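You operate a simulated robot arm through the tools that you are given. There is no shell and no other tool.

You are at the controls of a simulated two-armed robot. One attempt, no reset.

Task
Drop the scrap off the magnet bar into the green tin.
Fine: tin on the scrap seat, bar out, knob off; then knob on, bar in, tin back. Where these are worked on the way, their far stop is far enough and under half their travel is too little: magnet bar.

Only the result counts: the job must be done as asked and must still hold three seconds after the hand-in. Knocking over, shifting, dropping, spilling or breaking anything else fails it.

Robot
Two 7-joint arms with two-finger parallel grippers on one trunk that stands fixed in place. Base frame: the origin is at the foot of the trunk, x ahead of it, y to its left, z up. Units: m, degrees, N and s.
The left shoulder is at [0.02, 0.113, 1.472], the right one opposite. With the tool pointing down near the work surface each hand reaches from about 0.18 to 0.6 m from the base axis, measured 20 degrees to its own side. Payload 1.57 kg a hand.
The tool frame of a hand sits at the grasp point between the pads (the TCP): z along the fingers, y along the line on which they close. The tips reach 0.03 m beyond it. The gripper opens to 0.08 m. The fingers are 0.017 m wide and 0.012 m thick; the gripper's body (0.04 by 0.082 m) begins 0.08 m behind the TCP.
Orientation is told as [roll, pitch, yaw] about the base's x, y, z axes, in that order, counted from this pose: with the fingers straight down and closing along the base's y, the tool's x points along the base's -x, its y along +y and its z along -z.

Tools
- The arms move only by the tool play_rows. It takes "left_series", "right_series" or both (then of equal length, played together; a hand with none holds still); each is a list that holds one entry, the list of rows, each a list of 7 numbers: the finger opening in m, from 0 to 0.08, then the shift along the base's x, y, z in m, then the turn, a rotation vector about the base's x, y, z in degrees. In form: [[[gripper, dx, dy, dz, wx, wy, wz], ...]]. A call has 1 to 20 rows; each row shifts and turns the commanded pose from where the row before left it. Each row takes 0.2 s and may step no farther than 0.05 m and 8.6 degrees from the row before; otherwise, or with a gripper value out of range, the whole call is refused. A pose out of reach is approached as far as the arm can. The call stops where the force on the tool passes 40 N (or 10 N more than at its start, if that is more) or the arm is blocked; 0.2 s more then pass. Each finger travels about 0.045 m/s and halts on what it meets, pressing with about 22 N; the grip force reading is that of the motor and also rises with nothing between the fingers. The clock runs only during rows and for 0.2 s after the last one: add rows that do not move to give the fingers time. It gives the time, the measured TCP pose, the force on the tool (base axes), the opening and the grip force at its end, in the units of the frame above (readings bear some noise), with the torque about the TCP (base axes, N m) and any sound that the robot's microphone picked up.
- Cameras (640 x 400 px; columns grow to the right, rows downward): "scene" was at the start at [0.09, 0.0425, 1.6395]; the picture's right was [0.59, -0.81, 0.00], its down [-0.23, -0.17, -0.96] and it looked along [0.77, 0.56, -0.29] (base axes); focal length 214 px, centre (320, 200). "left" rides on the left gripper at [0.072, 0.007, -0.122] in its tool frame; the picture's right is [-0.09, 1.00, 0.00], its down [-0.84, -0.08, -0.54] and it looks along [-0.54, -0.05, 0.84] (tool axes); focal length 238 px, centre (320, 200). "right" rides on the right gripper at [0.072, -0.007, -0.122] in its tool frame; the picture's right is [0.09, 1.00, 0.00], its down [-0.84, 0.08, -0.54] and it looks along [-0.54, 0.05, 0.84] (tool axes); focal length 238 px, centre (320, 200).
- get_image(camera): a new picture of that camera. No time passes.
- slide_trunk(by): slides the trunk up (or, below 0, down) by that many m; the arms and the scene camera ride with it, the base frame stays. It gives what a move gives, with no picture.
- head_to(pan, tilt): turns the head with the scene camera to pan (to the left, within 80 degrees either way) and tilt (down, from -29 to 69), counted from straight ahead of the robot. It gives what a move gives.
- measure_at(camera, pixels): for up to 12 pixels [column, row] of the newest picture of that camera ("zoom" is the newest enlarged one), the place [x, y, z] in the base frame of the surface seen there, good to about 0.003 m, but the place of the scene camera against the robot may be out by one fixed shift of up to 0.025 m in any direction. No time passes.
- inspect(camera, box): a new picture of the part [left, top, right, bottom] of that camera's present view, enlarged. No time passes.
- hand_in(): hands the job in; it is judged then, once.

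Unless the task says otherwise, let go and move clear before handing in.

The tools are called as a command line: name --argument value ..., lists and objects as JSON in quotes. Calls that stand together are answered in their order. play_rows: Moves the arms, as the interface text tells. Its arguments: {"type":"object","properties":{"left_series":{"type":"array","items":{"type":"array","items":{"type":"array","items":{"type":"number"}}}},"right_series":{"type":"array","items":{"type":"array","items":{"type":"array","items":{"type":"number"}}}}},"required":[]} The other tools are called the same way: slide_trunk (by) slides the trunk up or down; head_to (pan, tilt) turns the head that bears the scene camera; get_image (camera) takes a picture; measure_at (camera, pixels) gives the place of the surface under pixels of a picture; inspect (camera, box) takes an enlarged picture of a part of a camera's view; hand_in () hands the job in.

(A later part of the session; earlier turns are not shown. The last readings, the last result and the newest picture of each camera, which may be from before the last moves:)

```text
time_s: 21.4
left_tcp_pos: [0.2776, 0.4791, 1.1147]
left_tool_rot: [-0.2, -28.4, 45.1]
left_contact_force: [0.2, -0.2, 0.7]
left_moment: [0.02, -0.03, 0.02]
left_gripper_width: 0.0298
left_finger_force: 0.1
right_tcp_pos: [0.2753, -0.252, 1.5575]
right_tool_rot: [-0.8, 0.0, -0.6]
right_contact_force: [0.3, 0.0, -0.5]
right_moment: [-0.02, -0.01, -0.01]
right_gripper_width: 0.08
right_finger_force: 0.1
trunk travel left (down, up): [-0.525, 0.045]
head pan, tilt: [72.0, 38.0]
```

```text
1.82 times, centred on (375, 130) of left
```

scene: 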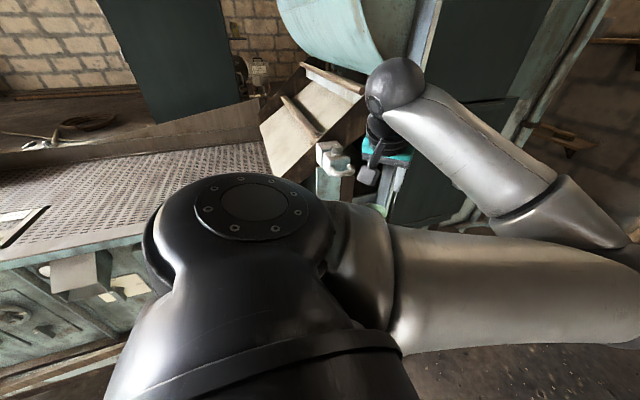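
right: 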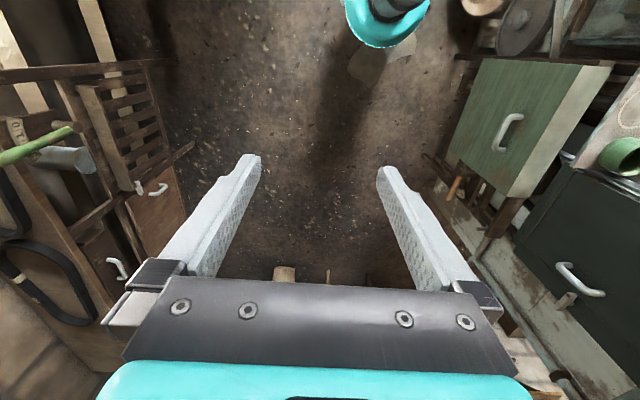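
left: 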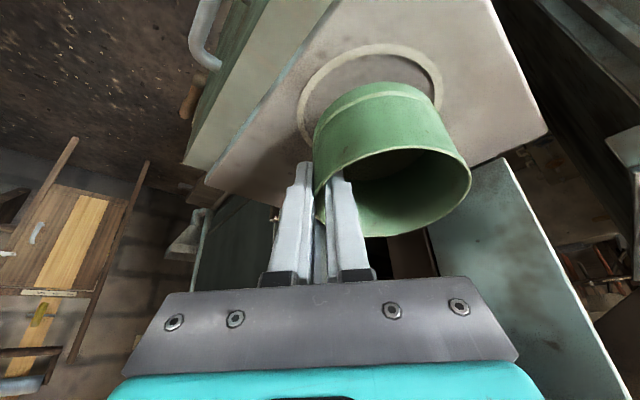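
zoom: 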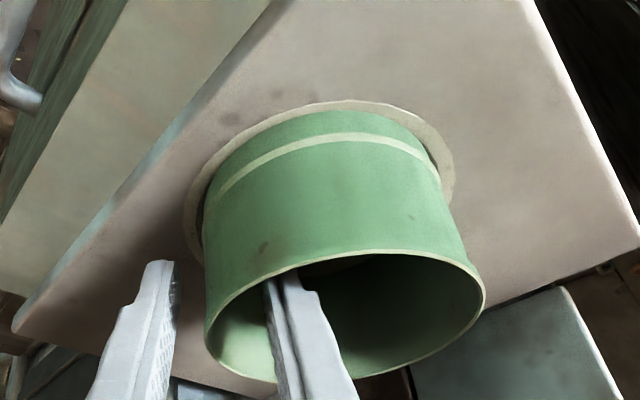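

The tin settled upright in the ring and the fingers are free. I'll lift straight up and back off, then check the centring.

play_rows --left_series '[[[0.03, 0, 0, 0.02, 0, 0, 0], [0.03, 0, 0, 0.03, 0, 0, 0], [0.03, -0.01, -0.02, 0.03, 0, 0, 0], [0.03, -0.01, -0.03, 0.03, 0, 0, 0], [0.03, 0, -0.03, 0.03, 0, 0, 0], [0.03, 0, 0, 0.03, 0, 0, 0], [0.03, 0, 0, 0, 0, 0, 0]]]'

get_image --camera "left"

get_image --camera "scene"

```text
time_s: 23.0
left_tcp_pos: [0.2604, 0.4012, 1.2858]
left_tool_rot: [-0.3, -28.2, 45.0]
left_contact_force: [-0.3, 0.2, -0.3]
left_moment: [-0.01, -0.01, -0.01]
left_gripper_width: 0.0301
left_finger_force: 0.1
left hand out of reach, approached as far as the arm can: row 5
right_tcp_pos: [0.2757, -0.2525, 1.5587]
right_tool_rot: [-0.8, 0.0, -0.5]
right_contact_force: [1.3, 0.1, 0.2]
right_moment: [0.04, 0.02, 0.01]
right_gripper_width: 0.0798
right_finger_force: 0.0
trunk travel left (down, up): [-0.525, 0.045]
head pan, tilt: [72.0, 38.0]
```

```text
taken
```

left: 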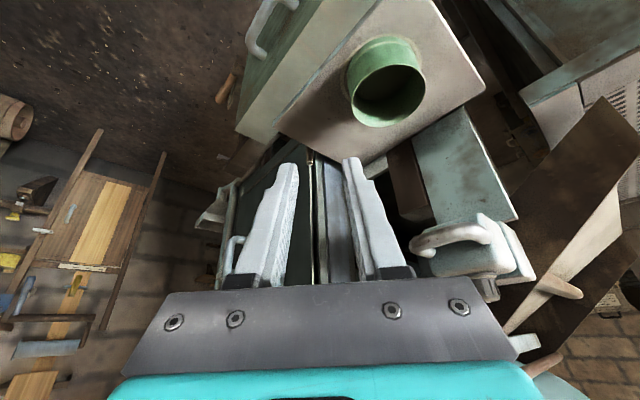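

```text
taken
```

scene: 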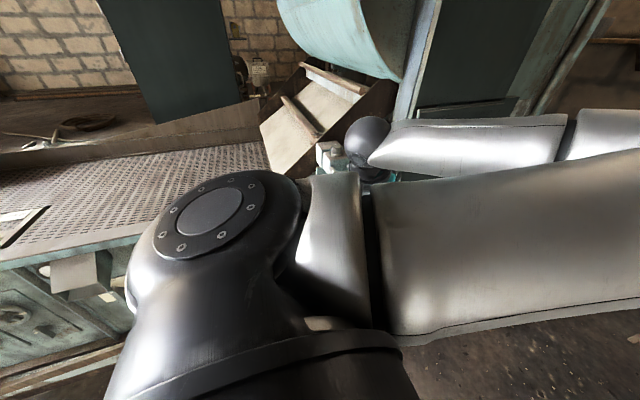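

I'll zoom on the tin at (385,80) to verify it sits inside the ring.

inspect --camera "left" --box '[325, 20, 445, 140]'

measure_at --camera "left" --pixels '[[350, 95], [424, 80], [375, 67], [385, 124], [405, 120], [390, 37], [347, 75], [357, 110]]'

```text
3.33 times, centred on (385, 80) of left
```

zoom: 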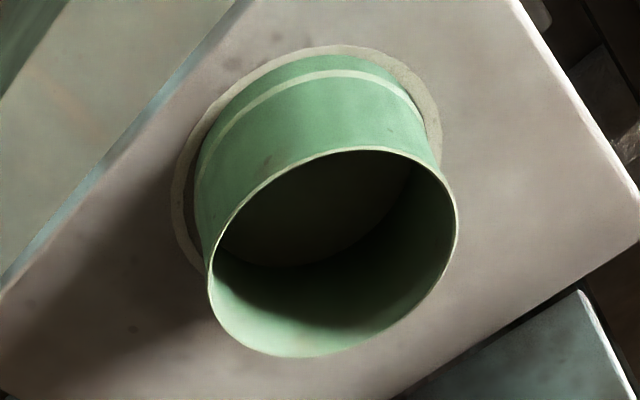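

```text
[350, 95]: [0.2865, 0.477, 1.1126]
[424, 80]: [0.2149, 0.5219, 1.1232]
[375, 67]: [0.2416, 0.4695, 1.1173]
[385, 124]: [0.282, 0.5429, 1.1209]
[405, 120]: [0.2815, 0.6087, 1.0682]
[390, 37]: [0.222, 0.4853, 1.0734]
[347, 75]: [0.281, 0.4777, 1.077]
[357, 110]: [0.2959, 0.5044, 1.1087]
```

The tin sits within the ring. Next I'll raise the hand, take out the tilt and yaw back to 0, so I can straddle the handle from above with the fingers closing along y.

play_rows --left_series '[[[0.034, 0, 0, 0.03, 0, 0, 0], [0.034, 0, 0, 0.03, -5, 5, 0], [0.034, 0, 0, 0.03, -5, 5, 0], [0.034, 0, 0, 0.02, -5, 5, 0], [0.034, 0, 0, 0.02, -5, 5, 0], [0.034, 0, 0, 0, 0, 0, -8], [0.034, 0, 0.01, 0, 0, 0, -8], [0.034, 0, 0.01, 0, 0, 0, -8], [0.034, 0, 0.02, 0, 0, 0, -8], [0.034, 0, 0.02, 0, 0, 0, -8], [0.034, 0, 0.02, 0, 0, 0, -5], [0.034, 0, 0, 0, 0, 0, 0]]]'

get_image --camera "left"

```text
time_s: 25.6
left_tcp_pos: [0.2591, 0.4812, 1.4168]
left_tool_rot: [-0.2, -0.1, -0.1]
left_contact_force: [0.4, -1.0, -0.2]
left_moment: [0.01, -0.01, 0.03]
left_gripper_width: 0.034
left_finger_force: 0.0
right_tcp_pos: [0.2767, -0.2532, 1.5569]
right_tool_rot: [-0.9, 0.0, -0.6]
right_contact_force: [0.1, -0.4, 0.0]
right_moment: [0.03, -0.02, 0.0]
right_gripper_width: 0.08
right_finger_force: 0.0
trunk travel left (down, up): [-0.525, 0.045]
head pan, tilt: [72.0, 38.0]
```

```text
taken
```

left: 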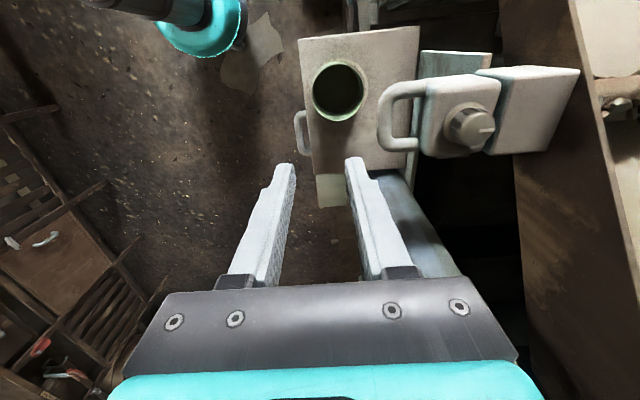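

The hand now points straight down at yaw 0, and I see the handle (390,115) and the knob (470,128) from above. I'll measure the handle's edges precisely.

inspect --camera "left" --box '[360, 50, 520, 180]'

measure_at --camera "left" --pixels '[[386, 115], [382, 115], [390, 115], [385, 100], [386, 130], [400, 87], [400, 146], [420, 115], [430, 115], [470, 128], [485, 126], [440, 150]]'

```text
3.08 times, centred on (440, 115) of left
```

zoom: 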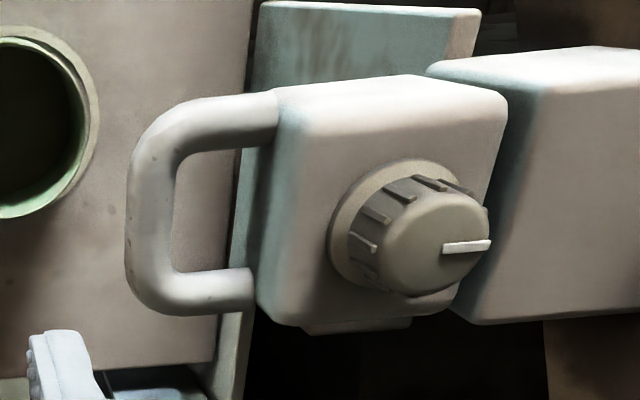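

```text
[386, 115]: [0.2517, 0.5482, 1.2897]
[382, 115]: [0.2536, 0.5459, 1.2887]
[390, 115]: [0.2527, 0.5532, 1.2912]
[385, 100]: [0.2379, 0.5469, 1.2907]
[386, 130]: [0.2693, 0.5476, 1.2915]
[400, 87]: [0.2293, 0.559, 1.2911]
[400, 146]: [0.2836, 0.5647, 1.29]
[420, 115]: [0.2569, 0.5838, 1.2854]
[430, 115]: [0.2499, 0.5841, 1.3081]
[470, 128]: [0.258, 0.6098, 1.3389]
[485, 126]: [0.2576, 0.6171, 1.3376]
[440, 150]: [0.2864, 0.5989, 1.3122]
```

The grip bar spans y≈0.539–0.556 with its centre about (0.257, 0.547, 1.282), and the head face is at y≈0.584. I'll move above it, check, then descend.

play_rows --left_series '[[[0.034, -0.001, 0.022, -0.02, 0, 0, 0], [0.034, -0.001, 0.022, -0.03, 0, 0, 0], [0.034, 0, 0.022, -0.027, 0, 0, 0], [0.034, 0, 0, 0, 0, 0, 0]]]'

get_image --camera "left"

inspect --camera "left" --box '[240, 80, 440, 210]'

```text
time_s: 26.6
left_tcp_pos: [0.2578, 0.5445, 1.3397]
left_tool_rot: [-0.1, -0.1, 0.1]
left_contact_force: [-0.5, -0.6, 1.4]
left_moment: [0.0, 0.0, 0.01]
left_gripper_width: 0.0338
left_finger_force: 0.3
right_tcp_pos: [0.277, -0.2541, 1.5576]
right_tool_rot: [-0.8, 0.0, -0.6]
right_contact_force: [-0.2, -0.6, -0.5]
right_moment: [-0.02, 0.0, 0.02]
right_gripper_width: 0.08
right_finger_force: 0.0
trunk travel left (down, up): [-0.525, 0.045]
head pan, tilt: [72.0, 38.0]
```

```text
taken
```

left: 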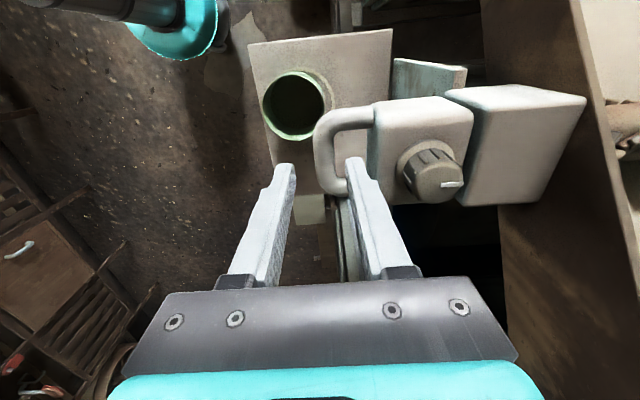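

```text
3.08 times, centred on (340, 145) of left
```

zoom: 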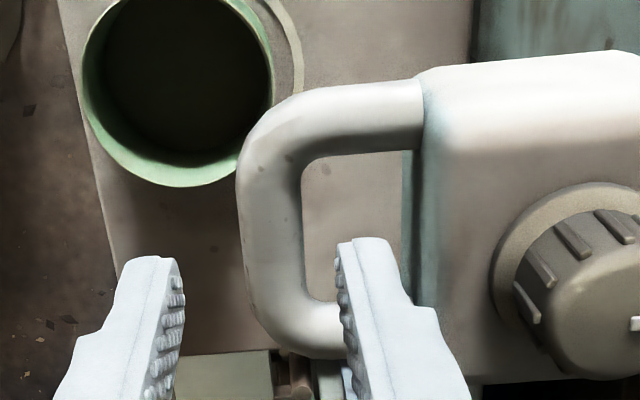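

The bar (zoom cols 240–303) lies between the finger faces (180 and 340), and the right finger clears the head face (~410). I'll shift 2 mm and descend to z≈1.283.

play_rows --left_series '[[[0.034, 0, 0.002, -0.02, 0, 0, 0], [0.034, 0, 0, -0.02, 0, 0, 0], [0.034, 0, 0, -0.016, 0, 0, 0], [0.034, 0, 0, 0, 0, 0, 0]]]'

get_image --camera "left"

```text
time_s: 27.6
left_tcp_pos: [0.2572, 0.5492, 1.2823]
left_tool_rot: [-0.2, -0.1, 0.1]
left_contact_force: [0.3, 0.1, -0.1]
left_moment: [-0.02, -0.01, -0.03]
left_gripper_width: 0.0341
left_finger_force: 0.1
right_tcp_pos: [0.2754, -0.2529, 1.5567]
right_tool_rot: [-0.9, -0.1, -0.7]
right_contact_force: [-0.3, 0.0, 0.0]
right_moment: [0.02, 0.02, 0.01]
right_gripper_width: 0.0801
right_finger_force: 0.1
trunk travel left (down, up): [-0.525, 0.045]
head pan, tilt: [72.0, 38.0]
```

```text
taken
```

left: 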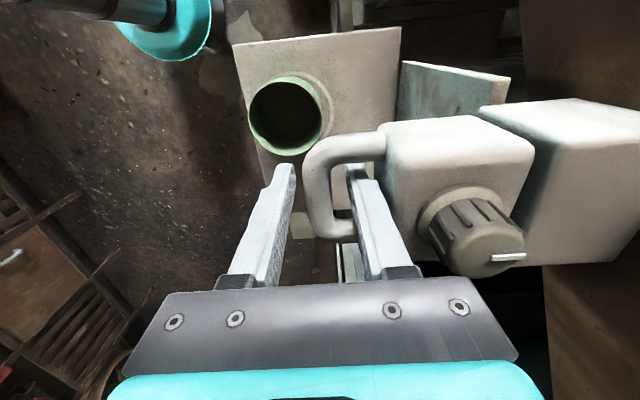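

The fingers straddle the handle with no contact. I'll close on it, then start pulling toward −y in small steps.

play_rows --left_series '[[[0.0, 0, 0, 0, 0, 0, 0], [0.0, 0, 0, 0, 0, 0, 0], [0.0, 0, 0, 0, 0, 0, 0], [0.0, 0, -0.01, 0, 0, 0, 0], [0.0, 0, -0.01, 0, 0, 0, 0], [0.0, 0, -0.01, 0, 0, 0, 0], [0.0, 0, 0, 0, 0, 0, 0]]]'

get_image --camera "left"

```text
time_s: 29.2
left_tcp_pos: [0.2574, 0.5189, 1.2829]
left_tool_rot: [-0.3, 0.0, 0.1]
left_contact_force: [-2.6, 1.0, -8.6]
left_moment: [0.06, -0.03, 0.0]
left_gripper_width: 0.0161
left_finger_force: 31.7
right_tcp_pos: [0.2753, -0.2514, 1.5573]
right_tool_rot: [-0.9, 0.0, -0.5]
right_contact_force: [0.4, 0.4, 0.5]
right_moment: [0.02, -0.02, 0.02]
right_gripper_width: 0.0801
right_finger_force: 0.1
trunk travel left (down, up): [-0.525, 0.045]
head pan, tilt: [72.0, 38.0]
```

```text
taken
```

left: 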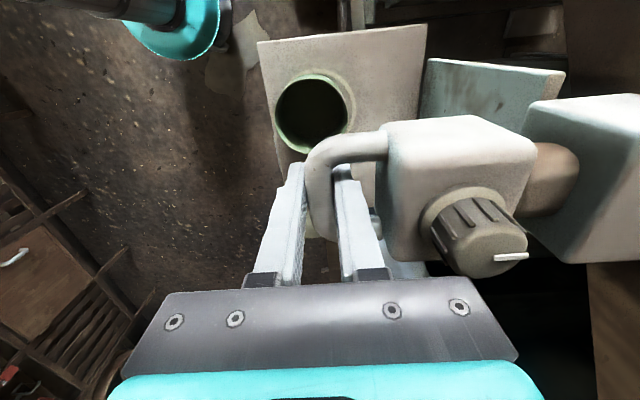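

The bar slides out: it's visible at (555,180) and the TCP is at y 0.519. I'll keep pulling until the stop.

play_rows --left_series '[[[0.0, 0, -0.01, 0, 0, 0, 0], [0.0, 0, -0.01, 0, 0, 0, 0], [0.0, 0, -0.01, 0, 0, 0, 0], [0.0, 0, -0.01, 0, 0, 0, 0], [0.0, 0, -0.01, 0, 0, 0, 0], [0.0, 0, -0.01, 0, 0, 0, 0], [0.0, 0, -0.01, 0, 0, 0, 0], [0.0, 0, -0.01, 0, 0, 0, 0], [0.0, 0, -0.01, 0, 0, 0, 0]]]'

get_image --camera "left"

```text
time_s: 31.2
left_tcp_pos: [0.258, 0.4301, 1.2824]
left_tool_rot: [-0.4, 0.0, 0.1]
left_contact_force: [-2.2, 0.1, -16.7]
left_moment: [0.04, 0.23, -0.02]
left_gripper_width: 0.0157
left_finger_force: 31.9
right_tcp_pos: [0.2754, -0.2511, 1.5569]
right_tool_rot: [-0.9, 0.1, -0.6]
right_contact_force: [0.1, -0.1, -1.0]
right_moment: [0.03, -0.02, 0.0]
right_gripper_width: 0.0801
right_finger_force: 0.2
trunk travel left (down, up): [-0.525, 0.045]
head pan, tilt: [72.0, 38.0]
```

```text
taken
```

left: 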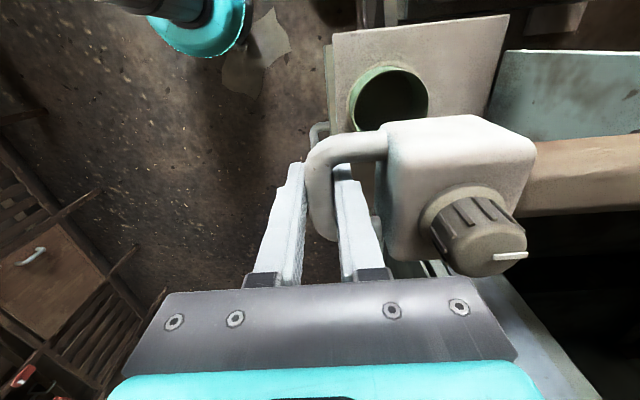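

It's 0.12 m out with no stop yet, and a −17 N vertical load is building up. I'll keep pulling while easing down 2 mm.

play_rows --left_series '[[[0.0, 0, -0.01, -0.001, 0, 0, 0], [0.0, 0, -0.01, -0.001, 0, 0, 0], [0.0, 0, -0.01, 0, 0, 0, 0], [0.0, 0, -0.01, 0, 0, 0, 0]]]'

get_image --camera "left"

get_image --camera "scene"

```text
time_s: 32.2
left_tcp_pos: [0.2567, 0.3891, 1.2826]
left_tool_rot: [-0.1, -0.1, 0.0]
left_contact_force: [-3.5, 0.1, 19.0]
left_moment: [0.05, 0.54, -0.1]
left_gripper_width: 0.0158
left_finger_force: 31.3
right_tcp_pos: [0.2748, -0.2546, 1.5564]
right_tool_rot: [-0.7, 0.1, -0.6]
right_contact_force: [0.5, 0.3, 0.3]
right_moment: [-0.04, 0.0, -0.01]
right_gripper_width: 0.0801
right_finger_force: 0.0
trunk travel left (down, up): [-0.525, 0.045]
head pan, tilt: [72.0, 38.0]
```

```text
taken
```

left: 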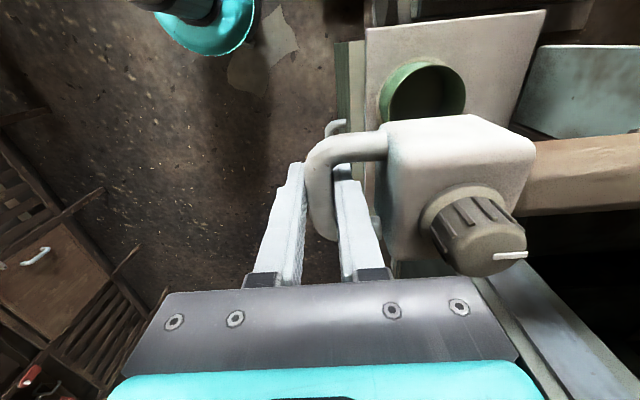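

```text
taken
```

scene: 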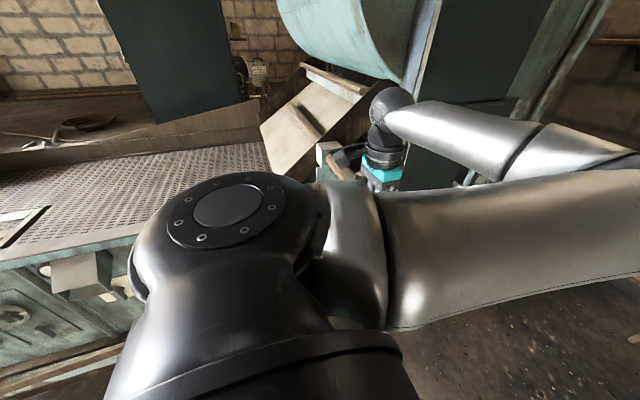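

It's 0.16 m out. The vertical load flipped to +19 N, so I'll come up 1 mm and continue toward the stop.

play_rows --left_series '[[[0.0, 0, -0.008, 0.001, 0, 0, 0], [0.0, 0, -0.008, 0, 0, 0, 0], [0.0, 0, -0.008, 0, 0, 0, 0], [0.0, 0, -0.008, 0, 0, 0, 0]]]'

get_image --camera "left"

```text
time_s: 33.2
left_tcp_pos: [0.2585, 0.3564, 1.2834]
left_tool_rot: [-0.2, -0.1, 0.0]
left_contact_force: [0.8, -0.8, 18.9]
left_moment: [0.03, -0.65, -0.04]
left_gripper_width: 0.0157
left_finger_force: 31.6
right_tcp_pos: [0.2749, -0.2539, 1.5565]
right_tool_rot: [-0.8, 0.1, -0.6]
right_contact_force: [-0.1, -1.2, 0.5]
right_moment: [0.01, 0.01, -0.03]
right_gripper_width: 0.0802
right_finger_force: 0.0
trunk travel left (down, up): [-0.525, 0.045]
head pan, tilt: [72.0, 38.0]
```

```text
taken
```

left: 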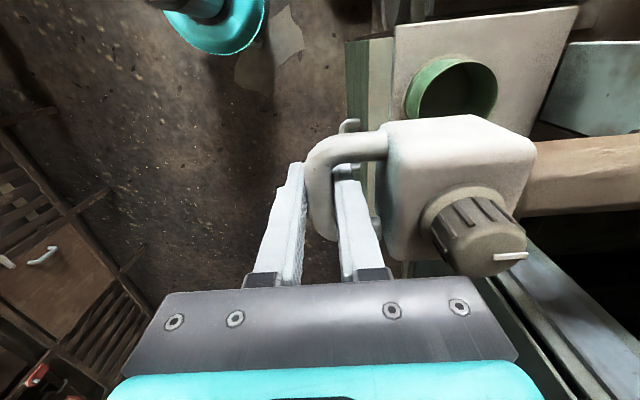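

It's 0.19 m out and still free (no y force). I'll continue toward the stop.

play_rows --left_series '[[[0.0, 0, -0.008, 0.0005, 0, 0, 0], [0.0, 0, -0.008, 0, 0, 0, 0], [0.0, 0, -0.008, 0, 0, 0, 0], [0.0, 0, -0.008, 0, 0, 0, 0]]]'

get_image --camera "left"

```text
time_s: 34.2
left_tcp_pos: [0.2577, 0.3309, 1.2827]
left_tool_rot: [-0.4, 0.0, 0.2]
left_contact_force: [-0.4, 0.8, -3.9]
left_moment: [0.01, -0.85, -0.12]
left_gripper_width: 0.0155
left_finger_force: 31.0
left hand out of reach, approached as far as the arm can: row 4
right_tcp_pos: [0.2773, -0.2516, 1.558]
right_tool_rot: [-0.8, 0.0, -0.6]
right_contact_force: [-0.5, -0.9, 0.5]
right_moment: [0.0, 0.0, 0.01]
right_gripper_width: 0.0799
right_finger_force: 0.1
trunk travel left (down, up): [-0.525, 0.045]
head pan, tilt: [72.0, 38.0]
```

```text
taken
```

left: 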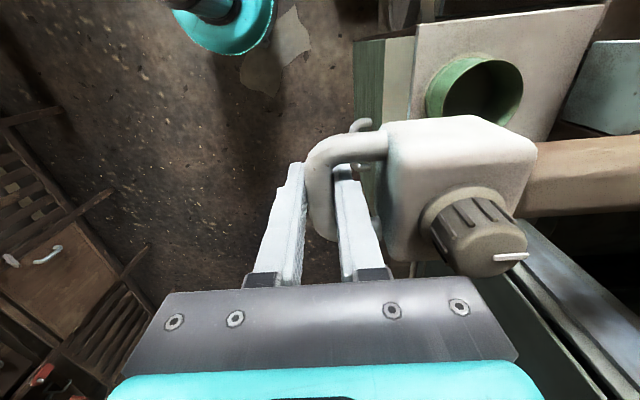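

The arm's near reach limit is at y≈0.331, so the bar is 0.218 m out. I'll zoom on the bar and measure its geometry to judge the travel.

inspect --camera "left" --box '[400, 100, 640, 250]'

inspect --camera "scene" --box '[290, 110, 420, 200]'

measure_at --camera "left" --pixels '[[560, 175], [560, 145], [560, 212], [625, 175], [530, 180], [600, 140]]'

get_image --camera "right"

```text
2.67 times, centred on (520, 175) of left
```

zoom: 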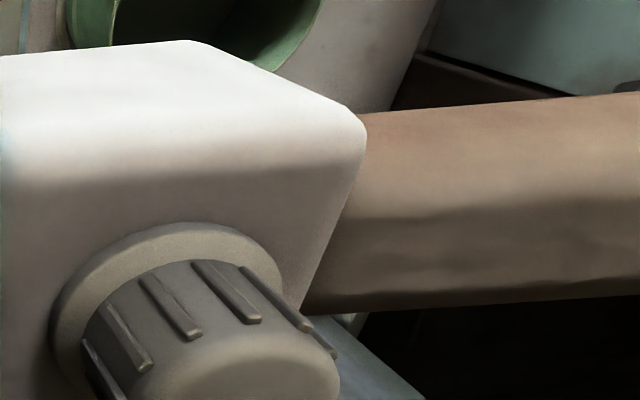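

```text
4.44 times, centred on (355, 155) of scene
```

zoom: 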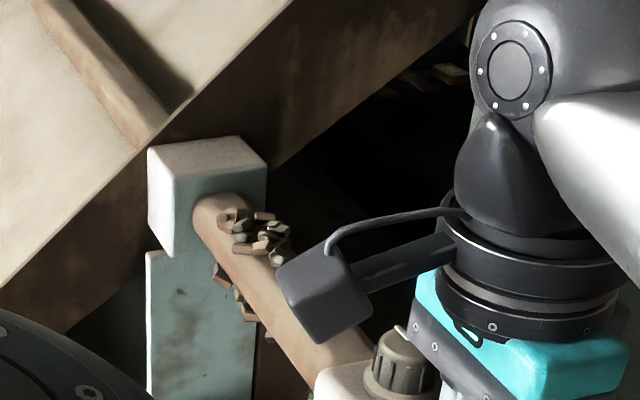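

```text
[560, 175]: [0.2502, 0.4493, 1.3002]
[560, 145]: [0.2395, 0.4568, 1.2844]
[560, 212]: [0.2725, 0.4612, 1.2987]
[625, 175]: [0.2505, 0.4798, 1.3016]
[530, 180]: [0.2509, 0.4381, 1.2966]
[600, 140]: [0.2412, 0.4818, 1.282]
```

```text
taken
```

right: 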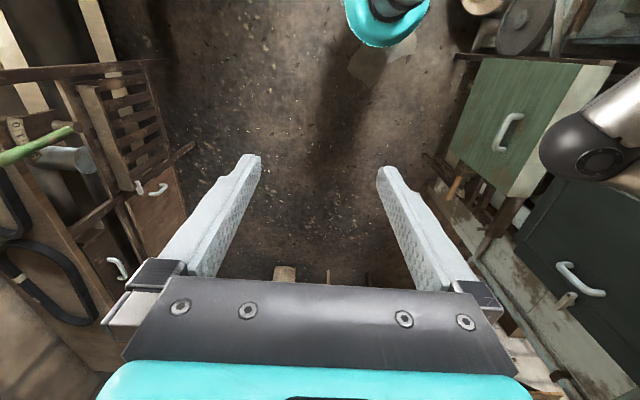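

The scene zoom shows scrap clinging to the bar near the fixed block (zoom 240,240). I'll measure where that scrap is compared with the tin at y≈0.513.

inspect --camera "scene" --box '[315, 140, 375, 190]'

measure_at --camera "scene" --pixels '[[337, 158], [343, 160], [346, 164], [341, 165], [336, 172], [339, 179], [333, 154], [340, 168], [330, 148], [352, 180]]'

```text
8.00 times, centred on (345, 165) of scene
```

zoom: 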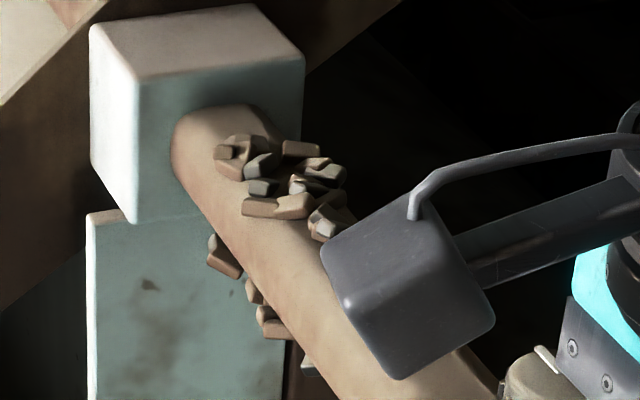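

```text
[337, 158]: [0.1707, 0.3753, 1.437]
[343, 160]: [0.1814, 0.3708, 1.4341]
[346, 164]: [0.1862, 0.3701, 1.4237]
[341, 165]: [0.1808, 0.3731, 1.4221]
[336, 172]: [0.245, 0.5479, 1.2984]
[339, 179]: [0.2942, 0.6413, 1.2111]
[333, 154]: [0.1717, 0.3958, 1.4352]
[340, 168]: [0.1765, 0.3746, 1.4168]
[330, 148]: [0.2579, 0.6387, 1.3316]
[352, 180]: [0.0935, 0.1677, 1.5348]
```

The scene picture I measured on was older, so I'll measure on the fresh zoom instead.

measure_at --camera "zoom" --pixels '[[240, 155], [265, 165], [300, 150], [320, 170], [325, 222], [280, 205], [225, 255], [250, 290], [270, 322], [230, 115], [210, 200], [310, 290]]'

```text
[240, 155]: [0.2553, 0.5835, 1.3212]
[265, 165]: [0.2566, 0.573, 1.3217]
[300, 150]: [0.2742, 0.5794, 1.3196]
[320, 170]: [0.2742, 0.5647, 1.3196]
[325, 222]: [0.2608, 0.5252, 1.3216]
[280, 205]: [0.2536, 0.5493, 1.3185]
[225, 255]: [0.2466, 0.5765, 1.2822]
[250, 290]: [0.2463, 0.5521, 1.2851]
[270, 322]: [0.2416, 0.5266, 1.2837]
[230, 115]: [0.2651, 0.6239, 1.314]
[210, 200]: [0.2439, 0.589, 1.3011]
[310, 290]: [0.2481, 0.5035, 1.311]
```

The scrap sits about 0.05 m short of the tin, so the bar must come out farther than this grip allows. I'll let go of the handle and grip the knob instead (about 0.065 m farther back), pull the rest of the way with that, then turn it.

play_rows --left_series '[[[0.02, 0, 0, 0, 0, 0, 0], [0.034, 0, 0, 0, 0, 0, 0], [0.034, 0, 0, 0, 0, 0, 0], [0.034, 0, 0, 0.02, 0, 0, 0], [0.034, 0, 0, 0.03, 0, 0, 0], [0.034, 0, 0, 0.03, 0, 0, 0], [0.05, 0, 0, 0.02, 0, 0, 0], [0.05, 0, 0.03, 0, 0, 0, 0], [0.05, 0, 0, 0, 0, 0, 0]]]'

get_image --camera "left"

inspect --camera "left" --box '[300, 60, 480, 220]'

```text
time_s: 36.2
left_tcp_pos: [0.2583, 0.3586, 1.382]
left_tool_rot: [-0.1, -0.1, 0.0]
left_contact_force: [0.2, -1.4, -0.4]
left_moment: [0.04, 0.01, 0.03]
left_gripper_width: 0.0499
left_finger_force: 0.0
right_tcp_pos: [0.2755, -0.2546, 1.5579]
right_tool_rot: [-0.8, 0.1, -0.5]
right_contact_force: [-0.4, 0.0, -0.9]
right_moment: [0.03, 0.02, -0.01]
right_gripper_width: 0.0797
right_finger_force: 0.1
trunk travel left (down, up): [-0.525, 0.045]
head pan, tilt: [72.0, 38.0]
```

```text
taken
```

left: 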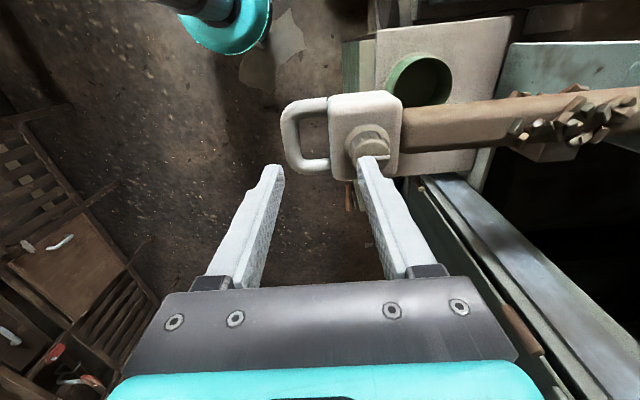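

```text
2.50 times, centred on (390, 140) of left
```

zoom: 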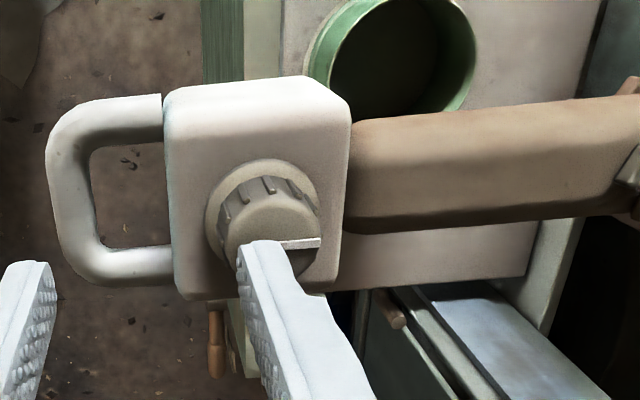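

The bar and the scrap clump (575,118) are now visible, and the knob is at (370,140). I'll measure the scrap extent, knob centre and tin from this camera.

measure_at --camera "left" --pixels '[[515, 128], [540, 130], [575, 115], [600, 115], [620, 105], [375, 145], [368, 135], [384, 158], [350, 135], [420, 55], [393, 70], [450, 80]]'

measure_at --camera "zoom" --pixels '[[230, 235], [318, 225], [275, 205], [275, 230], [310, 244], [210, 215], [260, 165], [322, 200], [345, 110], [340, 250], [170, 120], [70, 180]]'

```text
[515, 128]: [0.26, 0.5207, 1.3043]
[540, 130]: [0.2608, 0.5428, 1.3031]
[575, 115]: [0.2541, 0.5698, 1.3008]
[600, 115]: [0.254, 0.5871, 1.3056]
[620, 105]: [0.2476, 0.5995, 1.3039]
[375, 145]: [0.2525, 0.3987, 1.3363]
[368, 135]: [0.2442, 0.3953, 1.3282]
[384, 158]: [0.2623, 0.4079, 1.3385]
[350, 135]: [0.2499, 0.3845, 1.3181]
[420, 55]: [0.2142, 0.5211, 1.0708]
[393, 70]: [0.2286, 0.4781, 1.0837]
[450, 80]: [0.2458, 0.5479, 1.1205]
```

```text
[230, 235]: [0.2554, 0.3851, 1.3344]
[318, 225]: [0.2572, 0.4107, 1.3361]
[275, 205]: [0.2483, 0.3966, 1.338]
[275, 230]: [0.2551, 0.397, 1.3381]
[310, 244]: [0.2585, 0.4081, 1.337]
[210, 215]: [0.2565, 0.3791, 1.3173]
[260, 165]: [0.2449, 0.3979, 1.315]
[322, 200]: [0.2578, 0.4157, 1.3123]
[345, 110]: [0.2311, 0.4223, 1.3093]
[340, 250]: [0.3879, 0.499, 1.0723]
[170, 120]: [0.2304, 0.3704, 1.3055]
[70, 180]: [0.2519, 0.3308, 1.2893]
```

The scrap spans y≈0.515–0.605, so I need about 0.047 m more travel; the knob centre is now (0.258, 0.398), body r≈0.013, top 1.338. I'll move over the knob and descend so the tips stay above its collar.

play_rows --left_series '[[[0.05, 0, 0.02, 0, 0, 0, 0], [0.05, 0, 0.0195, 0, 0, 0, 0], [0.05, 0, 0, -0.012, 0, 0, 0], [0.05, 0, 0, -0.01, 0, 0, 0], [0.05, 0, 0, -0.008, 0, 0, 0], [0.05, 0, 0, 0, 0, 0, 0]]]'

get_image --camera "left"

inspect --camera "left" --box '[230, 80, 410, 220]'

```text
time_s: 37.6
left_tcp_pos: [0.2588, 0.3997, 1.3517]
left_tool_rot: [-0.1, -0.1, 0.0]
left_contact_force: [-0.1, 0.1, 0.1]
left_moment: [0.01, 0.01, -0.03]
left_gripper_width: 0.05
left_finger_force: 0.1
right_tcp_pos: [0.2741, -0.2516, 1.5581]
right_tool_rot: [-0.8, 0.0, -0.6]
right_contact_force: [0.3, 0.3, 0.2]
right_moment: [0.01, 0.0, 0.02]
right_gripper_width: 0.0799
right_finger_force: 0.0
trunk travel left (down, up): [-0.525, 0.045]
head pan, tilt: [72.0, 38.0]
```

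```text
taken
```

left: 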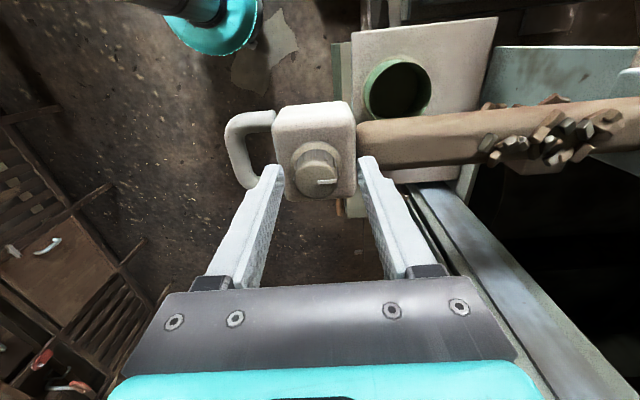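

```text
2.86 times, centred on (320, 150) of left
```

zoom: 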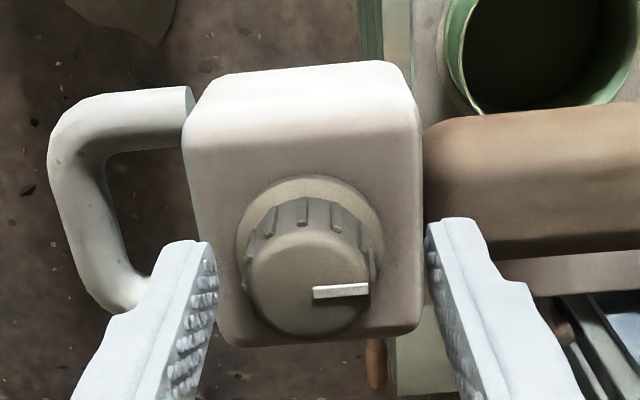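

The knob sits between the fingers (zoom 250–370 versus faces 217 and 428). I'll shift 1.5 mm, close on it, then pull −y.

play_rows --left_series '[[[0.03, 0, -0.0015, 0, 0, 0, 0], [0.0, 0, 0, 0, 0, 0, 0], [0.0, 0, 0, 0, 0, 0, 0], [0.0, 0, 0, 0, 0, 0, 0], [0.0, 0, 0, 0, 0, 0, 0]]]'

get_image --camera "left"

```text
time_s: 38.8
left_tcp_pos: [0.258, 0.3982, 1.3525]
left_tool_rot: [-0.3, 0.0, 0.0]
left_contact_force: [-0.7, -2.2, -3.9]
left_moment: [-0.12, 0.09, 0.0]
left_gripper_width: 0.0289
left_finger_force: 38.3
right_tcp_pos: [0.2744, -0.2533, 1.5569]
right_tool_rot: [-0.7, 0.0, -0.7]
right_contact_force: [0.3, -0.5, 0.0]
right_moment: [0.03, -0.03, -0.01]
right_gripper_width: 0.0798
right_finger_force: 0.1
trunk travel left (down, up): [-0.525, 0.045]
head pan, tilt: [72.0, 38.0]
```

```text
taken
```

left: 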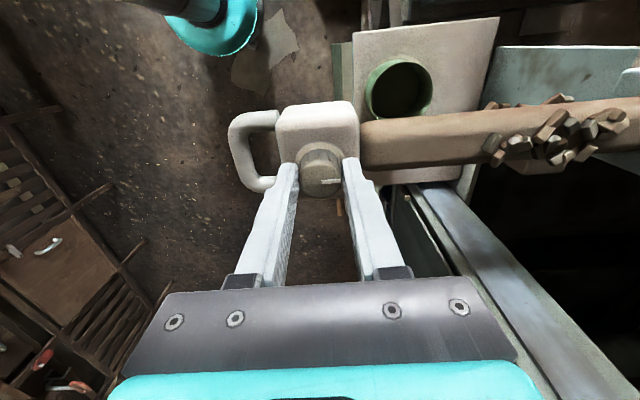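

The knob is gripped (0.029 m). Now I'll pull −y toward the stop in small steps.

play_rows --left_series '[[[0.0, 0, -0.008, 0, 0, 0, 0], [0.0, 0, -0.008, 0, 0, 0, 0], [0.0, 0, -0.008, 0, 0, 0, 0], [0.0, 0, -0.008, 0, 0, 0, 0], [0.0, 0, -0.008, 0, 0, 0, 0], [0.0, 0, 0, 0, 0, 0, 0]]]'

get_image --camera "left"

inspect --camera "scene" --box '[290, 110, 420, 200]'

```text
time_s: 40.2
left_tcp_pos: [0.2587, 0.3588, 1.3519]
left_tool_rot: [-0.4, -0.1, 0.0]
left_contact_force: [5.1, 0.2, -6.3]
left_moment: [0.08, -0.62, -0.01]
left_gripper_width: 0.0288
left_finger_force: 39.0
right_tcp_pos: [0.2756, -0.2526, 1.5571]
right_tool_rot: [-0.8, 0.1, -0.6]
right_contact_force: [-0.6, 0.2, -0.3]
right_moment: [-0.02, 0.03, 0.0]
right_gripper_width: 0.08
right_finger_force: 0.0
trunk travel left (down, up): [-0.525, 0.045]
head pan, tilt: [72.0, 38.0]
```

```text
taken
```

left: 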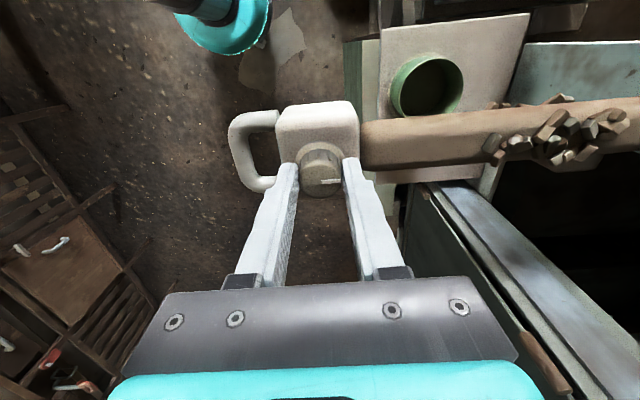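

```text
4.44 times, centred on (355, 155) of scene
```

zoom: 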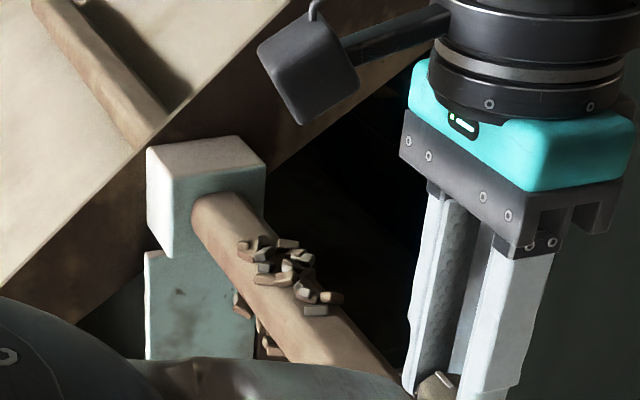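

The scrap has come forward 0.04 m and there's still no stop. I'll continue gently to find the far stop.

play_rows --left_series '[[[0.0, 0, -0.005, 0, 0, 0, 0], [0.0, 0, -0.005, 0, 0, 0, 0], [0.0, 0, -0.005, 0, 0, 0, 0], [0.0, 0, -0.005, 0, 0, 0, 0], [0.0, 0, 0, 0, 0, 0, 0]]]'

get_image --camera "left"

```text
time_s: 41.2
left_tcp_pos: [0.2583, 0.3531, 1.353]
left_tool_rot: [1.8, 0.1, 0.0]
left_contact_force: [1.8, 24.7, -11.9]
left_moment: [0.59, -0.52, 0.02]
left_gripper_width: 0.0292
left_finger_force: 38.9
right_tcp_pos: [0.2776, -0.2486, 1.5579]
right_tool_rot: [-1.0, 0.1, -0.6]
right_contact_force: [-0.3, -0.8, 0.3]
right_moment: [0.0, -0.02, 0.01]
right_gripper_width: 0.0801
right_finger_force: 0.1
trunk travel left (down, up): [-0.525, 0.045]
head pan, tilt: [72.0, 38.0]
stopped in row 4 (left hand): the force on the tool passed its limit at 43 N (the readings are from after the stop); the commanded pose is now the measured one
```

```text
taken
```

left: 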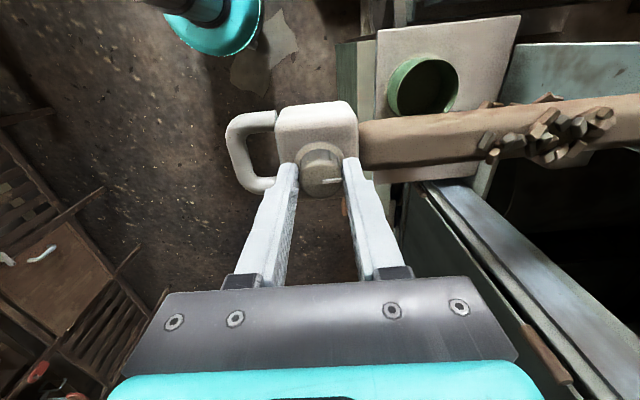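

The far stop is reached (43 N along −y, knob at y≈0.354, total travel about 0.262 m). I'll ease the pull by 2 mm, then test the knob with a small turn.

play_rows --left_series '[[[0.0, 0, 0.002, -0.001, -1.8, 0, 0], [0.0, 0, 0, 0, 0, 0, 0], [0.0, 0, 0, 0, 0, 0, 5], [0.0, 0, 0, 0, 0, 0, 5], [0.0, 0, 0, 0, 0, 0, 0]]]'

inspect --camera "left" --box '[230, 80, 410, 220]'

```text
time_s: 42.4
left_tcp_pos: [0.2585, 0.3539, 1.3528]
left_tool_rot: [-0.3, -0.1, 10.0]
left_contact_force: [5.8, 23.3, 12.8]
left_moment: [0.69, -0.12, -0.09]
left_gripper_width: 0.0284
left_finger_force: 38.9
right_tcp_pos: [0.2759, -0.2481, 1.5582]
right_tool_rot: [-1.0, 0.1, -0.6]
right_contact_force: [-0.9, -0.1, 0.1]
right_moment: [0.01, 0.01, -0.02]
right_gripper_width: 0.0801
right_finger_force: 0.1
trunk travel left (down, up): [-0.525, 0.045]
head pan, tilt: [72.0, 38.0]
```

```text
2.86 times, centred on (320, 150) of left
```

zoom: 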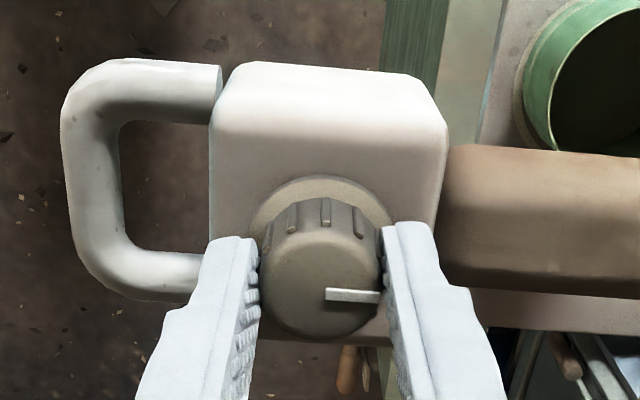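

The pointer stayed fixed relative to the head (it turned in the picture together with the bar), so the knob didn't turn with +10°. I'll relax the y force, go back and try the other direction.

play_rows --left_series '[[[0.0, 0, 0.002, 0.0, 0, 0, -5], [0.0, 0, 0, 0, 0, 0, -5], [0.0, 0, 0, 0, 0, 0, -5], [0.0, 0, 0, 0, 0, 0, -5], [0.0, 0, 0, 0, 0, 0, -5], [0.0, 0, 0, 0, 0, 0, 0]]]'

inspect --camera "left" --box '[230, 80, 410, 220]'

```text
time_s: 43.8
left_tcp_pos: [0.2597, 0.3533, 1.3534]
left_tool_rot: [-0.2, 0.1, -15.2]
left_contact_force: [6.1, 22.0, 14.2]
left_moment: [0.75, -0.39, 0.08]
left_gripper_width: 0.0283
left_finger_force: 38.6
right_tcp_pos: [0.2759, -0.2482, 1.5576]
right_tool_rot: [-1.0, 0.0, -0.6]
right_contact_force: [-0.1, 0.5, -0.1]
right_moment: [-0.01, -0.02, 0.01]
right_gripper_width: 0.0802
right_finger_force: 0.1
trunk travel left (down, up): [-0.525, 0.045]
head pan, tilt: [72.0, 38.0]
```

```text
2.86 times, centred on (320, 150) of left
```

zoom: 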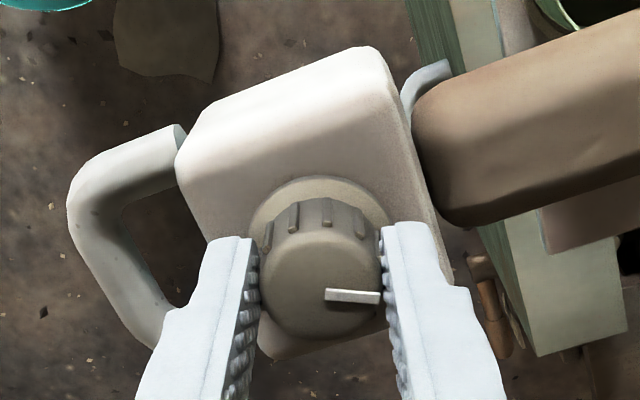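

Now the pointer turned together with the gripper by −25° relative to the head, so the knob turns in the negative direction. I'll relax the remaining y load and keep turning that way.

play_rows --left_series '[[[0.0, 0, 0.003, 0.0005, 0, 0, 0], [0.0, 0, 0.002, 0, 0, 0, -5], [0.0, 0, 0, 0, 0, 0, -5], [0.0, 0, 0, 0, 0, 0, -5], [0.0, 0, 0, 0, 0, 0, -5], [0.0, 0, 0, 0, 0, 0, 0]]]'

inspect --camera "left" --box '[230, 80, 410, 220]'

get_image --camera "left"

```text
time_s: 45.2
left_tcp_pos: [0.2592, 0.3556, 1.3519]
left_tool_rot: [-0.8, -0.1, -35.1]
left_contact_force: [3.6, 3.4, -11.9]
left_moment: [0.38, 0.3, 0.01]
left_gripper_width: 0.0284
left_finger_force: 38.4
right_tcp_pos: [0.2766, -0.2502, 1.5585]
right_tool_rot: [-0.9, 0.1, -0.6]
right_contact_force: [-0.5, 1.0, 0.5]
right_moment: [0.01, -0.02, 0.02]
right_gripper_width: 0.0801
right_finger_force: 0.0
trunk travel left (down, up): [-0.525, 0.045]
head pan, tilt: [72.0, 38.0]
```

```text
2.86 times, centred on (320, 150) of left
```

zoom: 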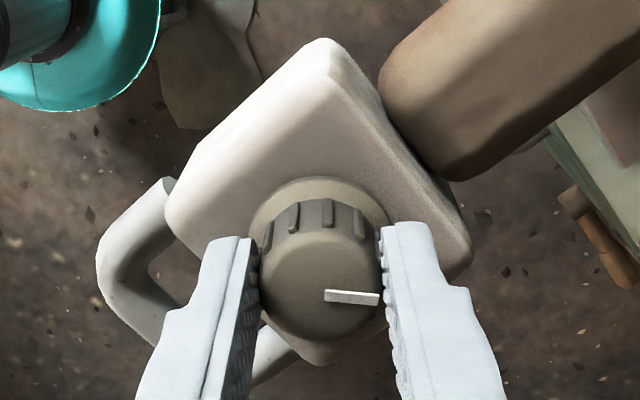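

```text
taken
```

left: 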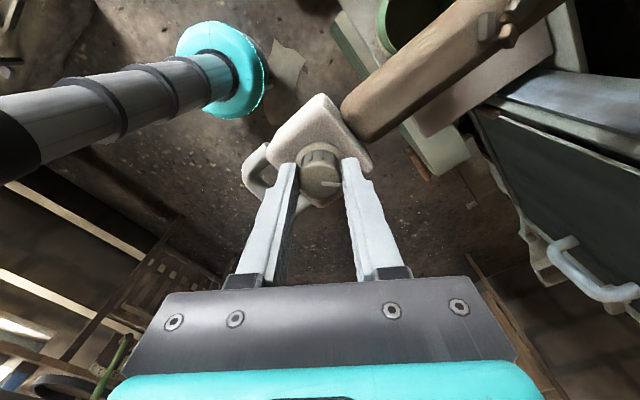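

The knob follows the gripper (pointer aligned with it at yaw −35°, low torque). I'll continue turning.

play_rows --left_series '[[[0.0, 0, 0, -0.0005, 0, 0, -7], [0.0, 0, 0, 0, 0, 0, -7], [0.0, 0, 0, 0, 0, 0, -7], [0.0, 0, 0, 0, 0, 0, -7], [0.0, 0, 0, 0, 0, 0, -7], [0.0, 0, 0, 0, 0, 0, 0]]]'

get_image --camera "left"

inspect --camera "scene" --box '[290, 110, 420, 200]'

```text
time_s: 46.6
left_tcp_pos: [0.2604, 0.3567, 1.3531]
left_tool_rot: [-0.6, -0.1, -70.1]
left_contact_force: [9.3, 6.8, -4.6]
left_moment: [0.11, -0.29, 0.03]
left_gripper_width: 0.0282
left_finger_force: 38.4
right_tcp_pos: [0.2774, -0.2497, 1.5584]
right_tool_rot: [-0.9, 0.2, -0.5]
right_contact_force: [-0.2, 0.0, -0.8]
right_moment: [-0.02, 0.03, 0.03]
right_gripper_width: 0.08
right_finger_force: 0.0
trunk travel left (down, up): [-0.525, 0.045]
head pan, tilt: [72.0, 38.0]
```

```text
taken
```

left: 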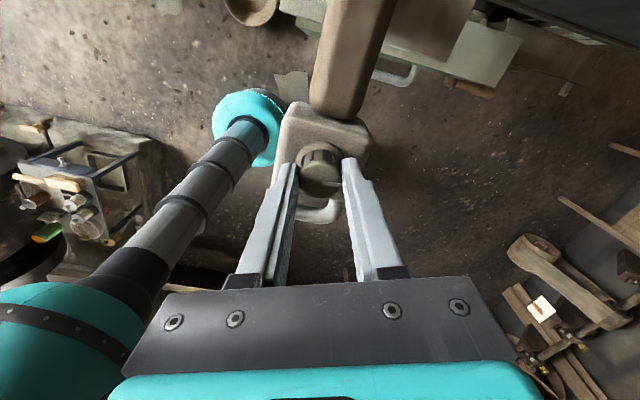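

```text
4.44 times, centred on (355, 155) of scene
```

zoom: 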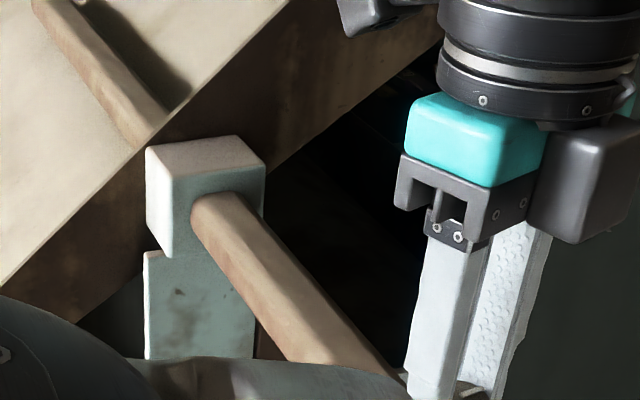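

The scene zoom shows the scrap has left the bar. I'll turn a bit farther to the knob's stop to be sure it's fully off.

play_rows --left_series '[[[0.0, 0, 0, 0, 0, 0, -7], [0.0, 0, 0, 0, 0, 0, -7], [0.0, 0, 0, 0, 0, 0, -6], [0.0, 0, 0, 0, 0, 0, 0]]]'

get_image --camera "left"

inspect --camera "left" --box '[250, 80, 390, 230]'

```text
time_s: 47.6
left_tcp_pos: [0.2606, 0.3561, 1.3538]
left_tool_rot: [-0.7, -0.1, -90.2]
left_contact_force: [13.8, 4.8, 1.8]
left_moment: [-0.14, -0.38, 0.35]
left_gripper_width: 0.029
left_finger_force: 38.4
right_tcp_pos: [0.2782, -0.2512, 1.557]
right_tool_rot: [-0.9, 0.1, -0.5]
right_contact_force: [-0.8, 0.1, 0.3]
right_moment: [-0.02, 0.01, -0.02]
right_gripper_width: 0.08
right_finger_force: 0.1
trunk travel left (down, up): [-0.525, 0.045]
head pan, tilt: [72.0, 38.0]
```

```text
taken
```

left: 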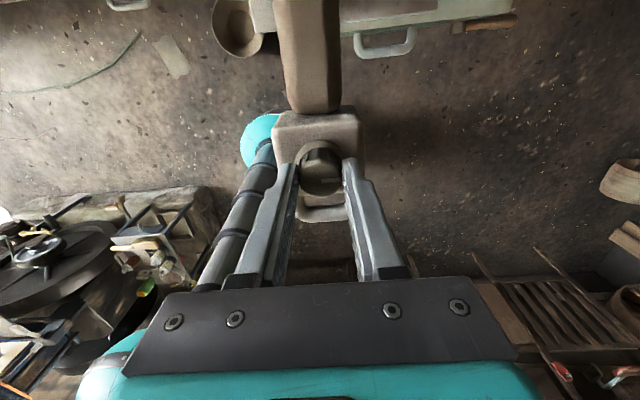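

```text
2.67 times, centred on (320, 155) of left
```

zoom: 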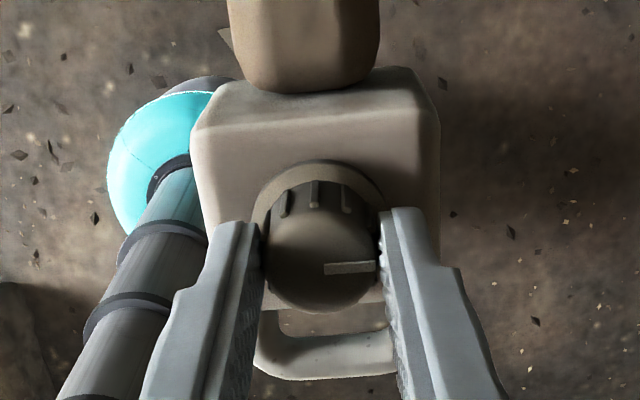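

The torque rose to 0.35 N·m, so the knob is at its off stop, pointing +x. Before switching back on I'll check where the scrap landed, using a scene view of the tin if it's visible.

get_image --camera "scene"

inspect --camera "scene" --box '[300, 140, 440, 230]'

```text
taken
```

scene: 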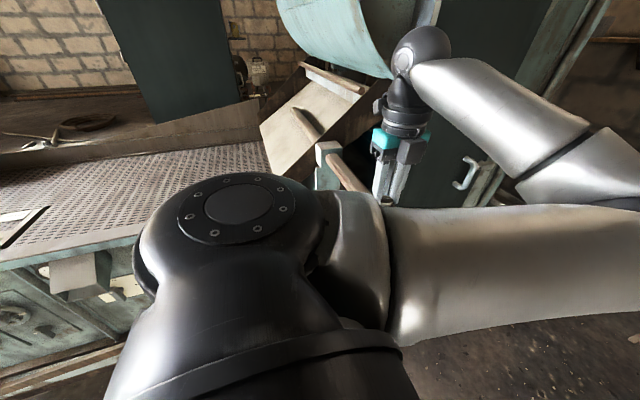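

```text
4.44 times, centred on (370, 185) of scene
```

zoom: 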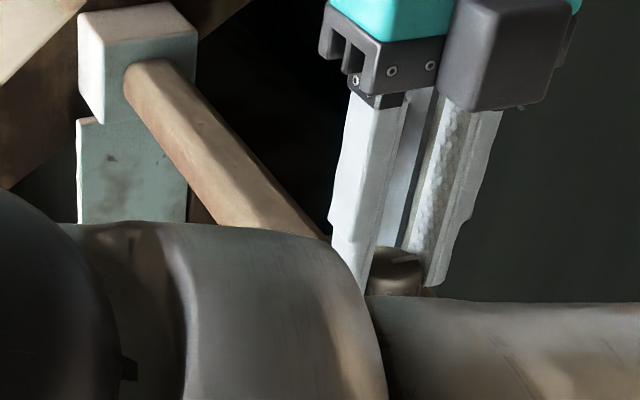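

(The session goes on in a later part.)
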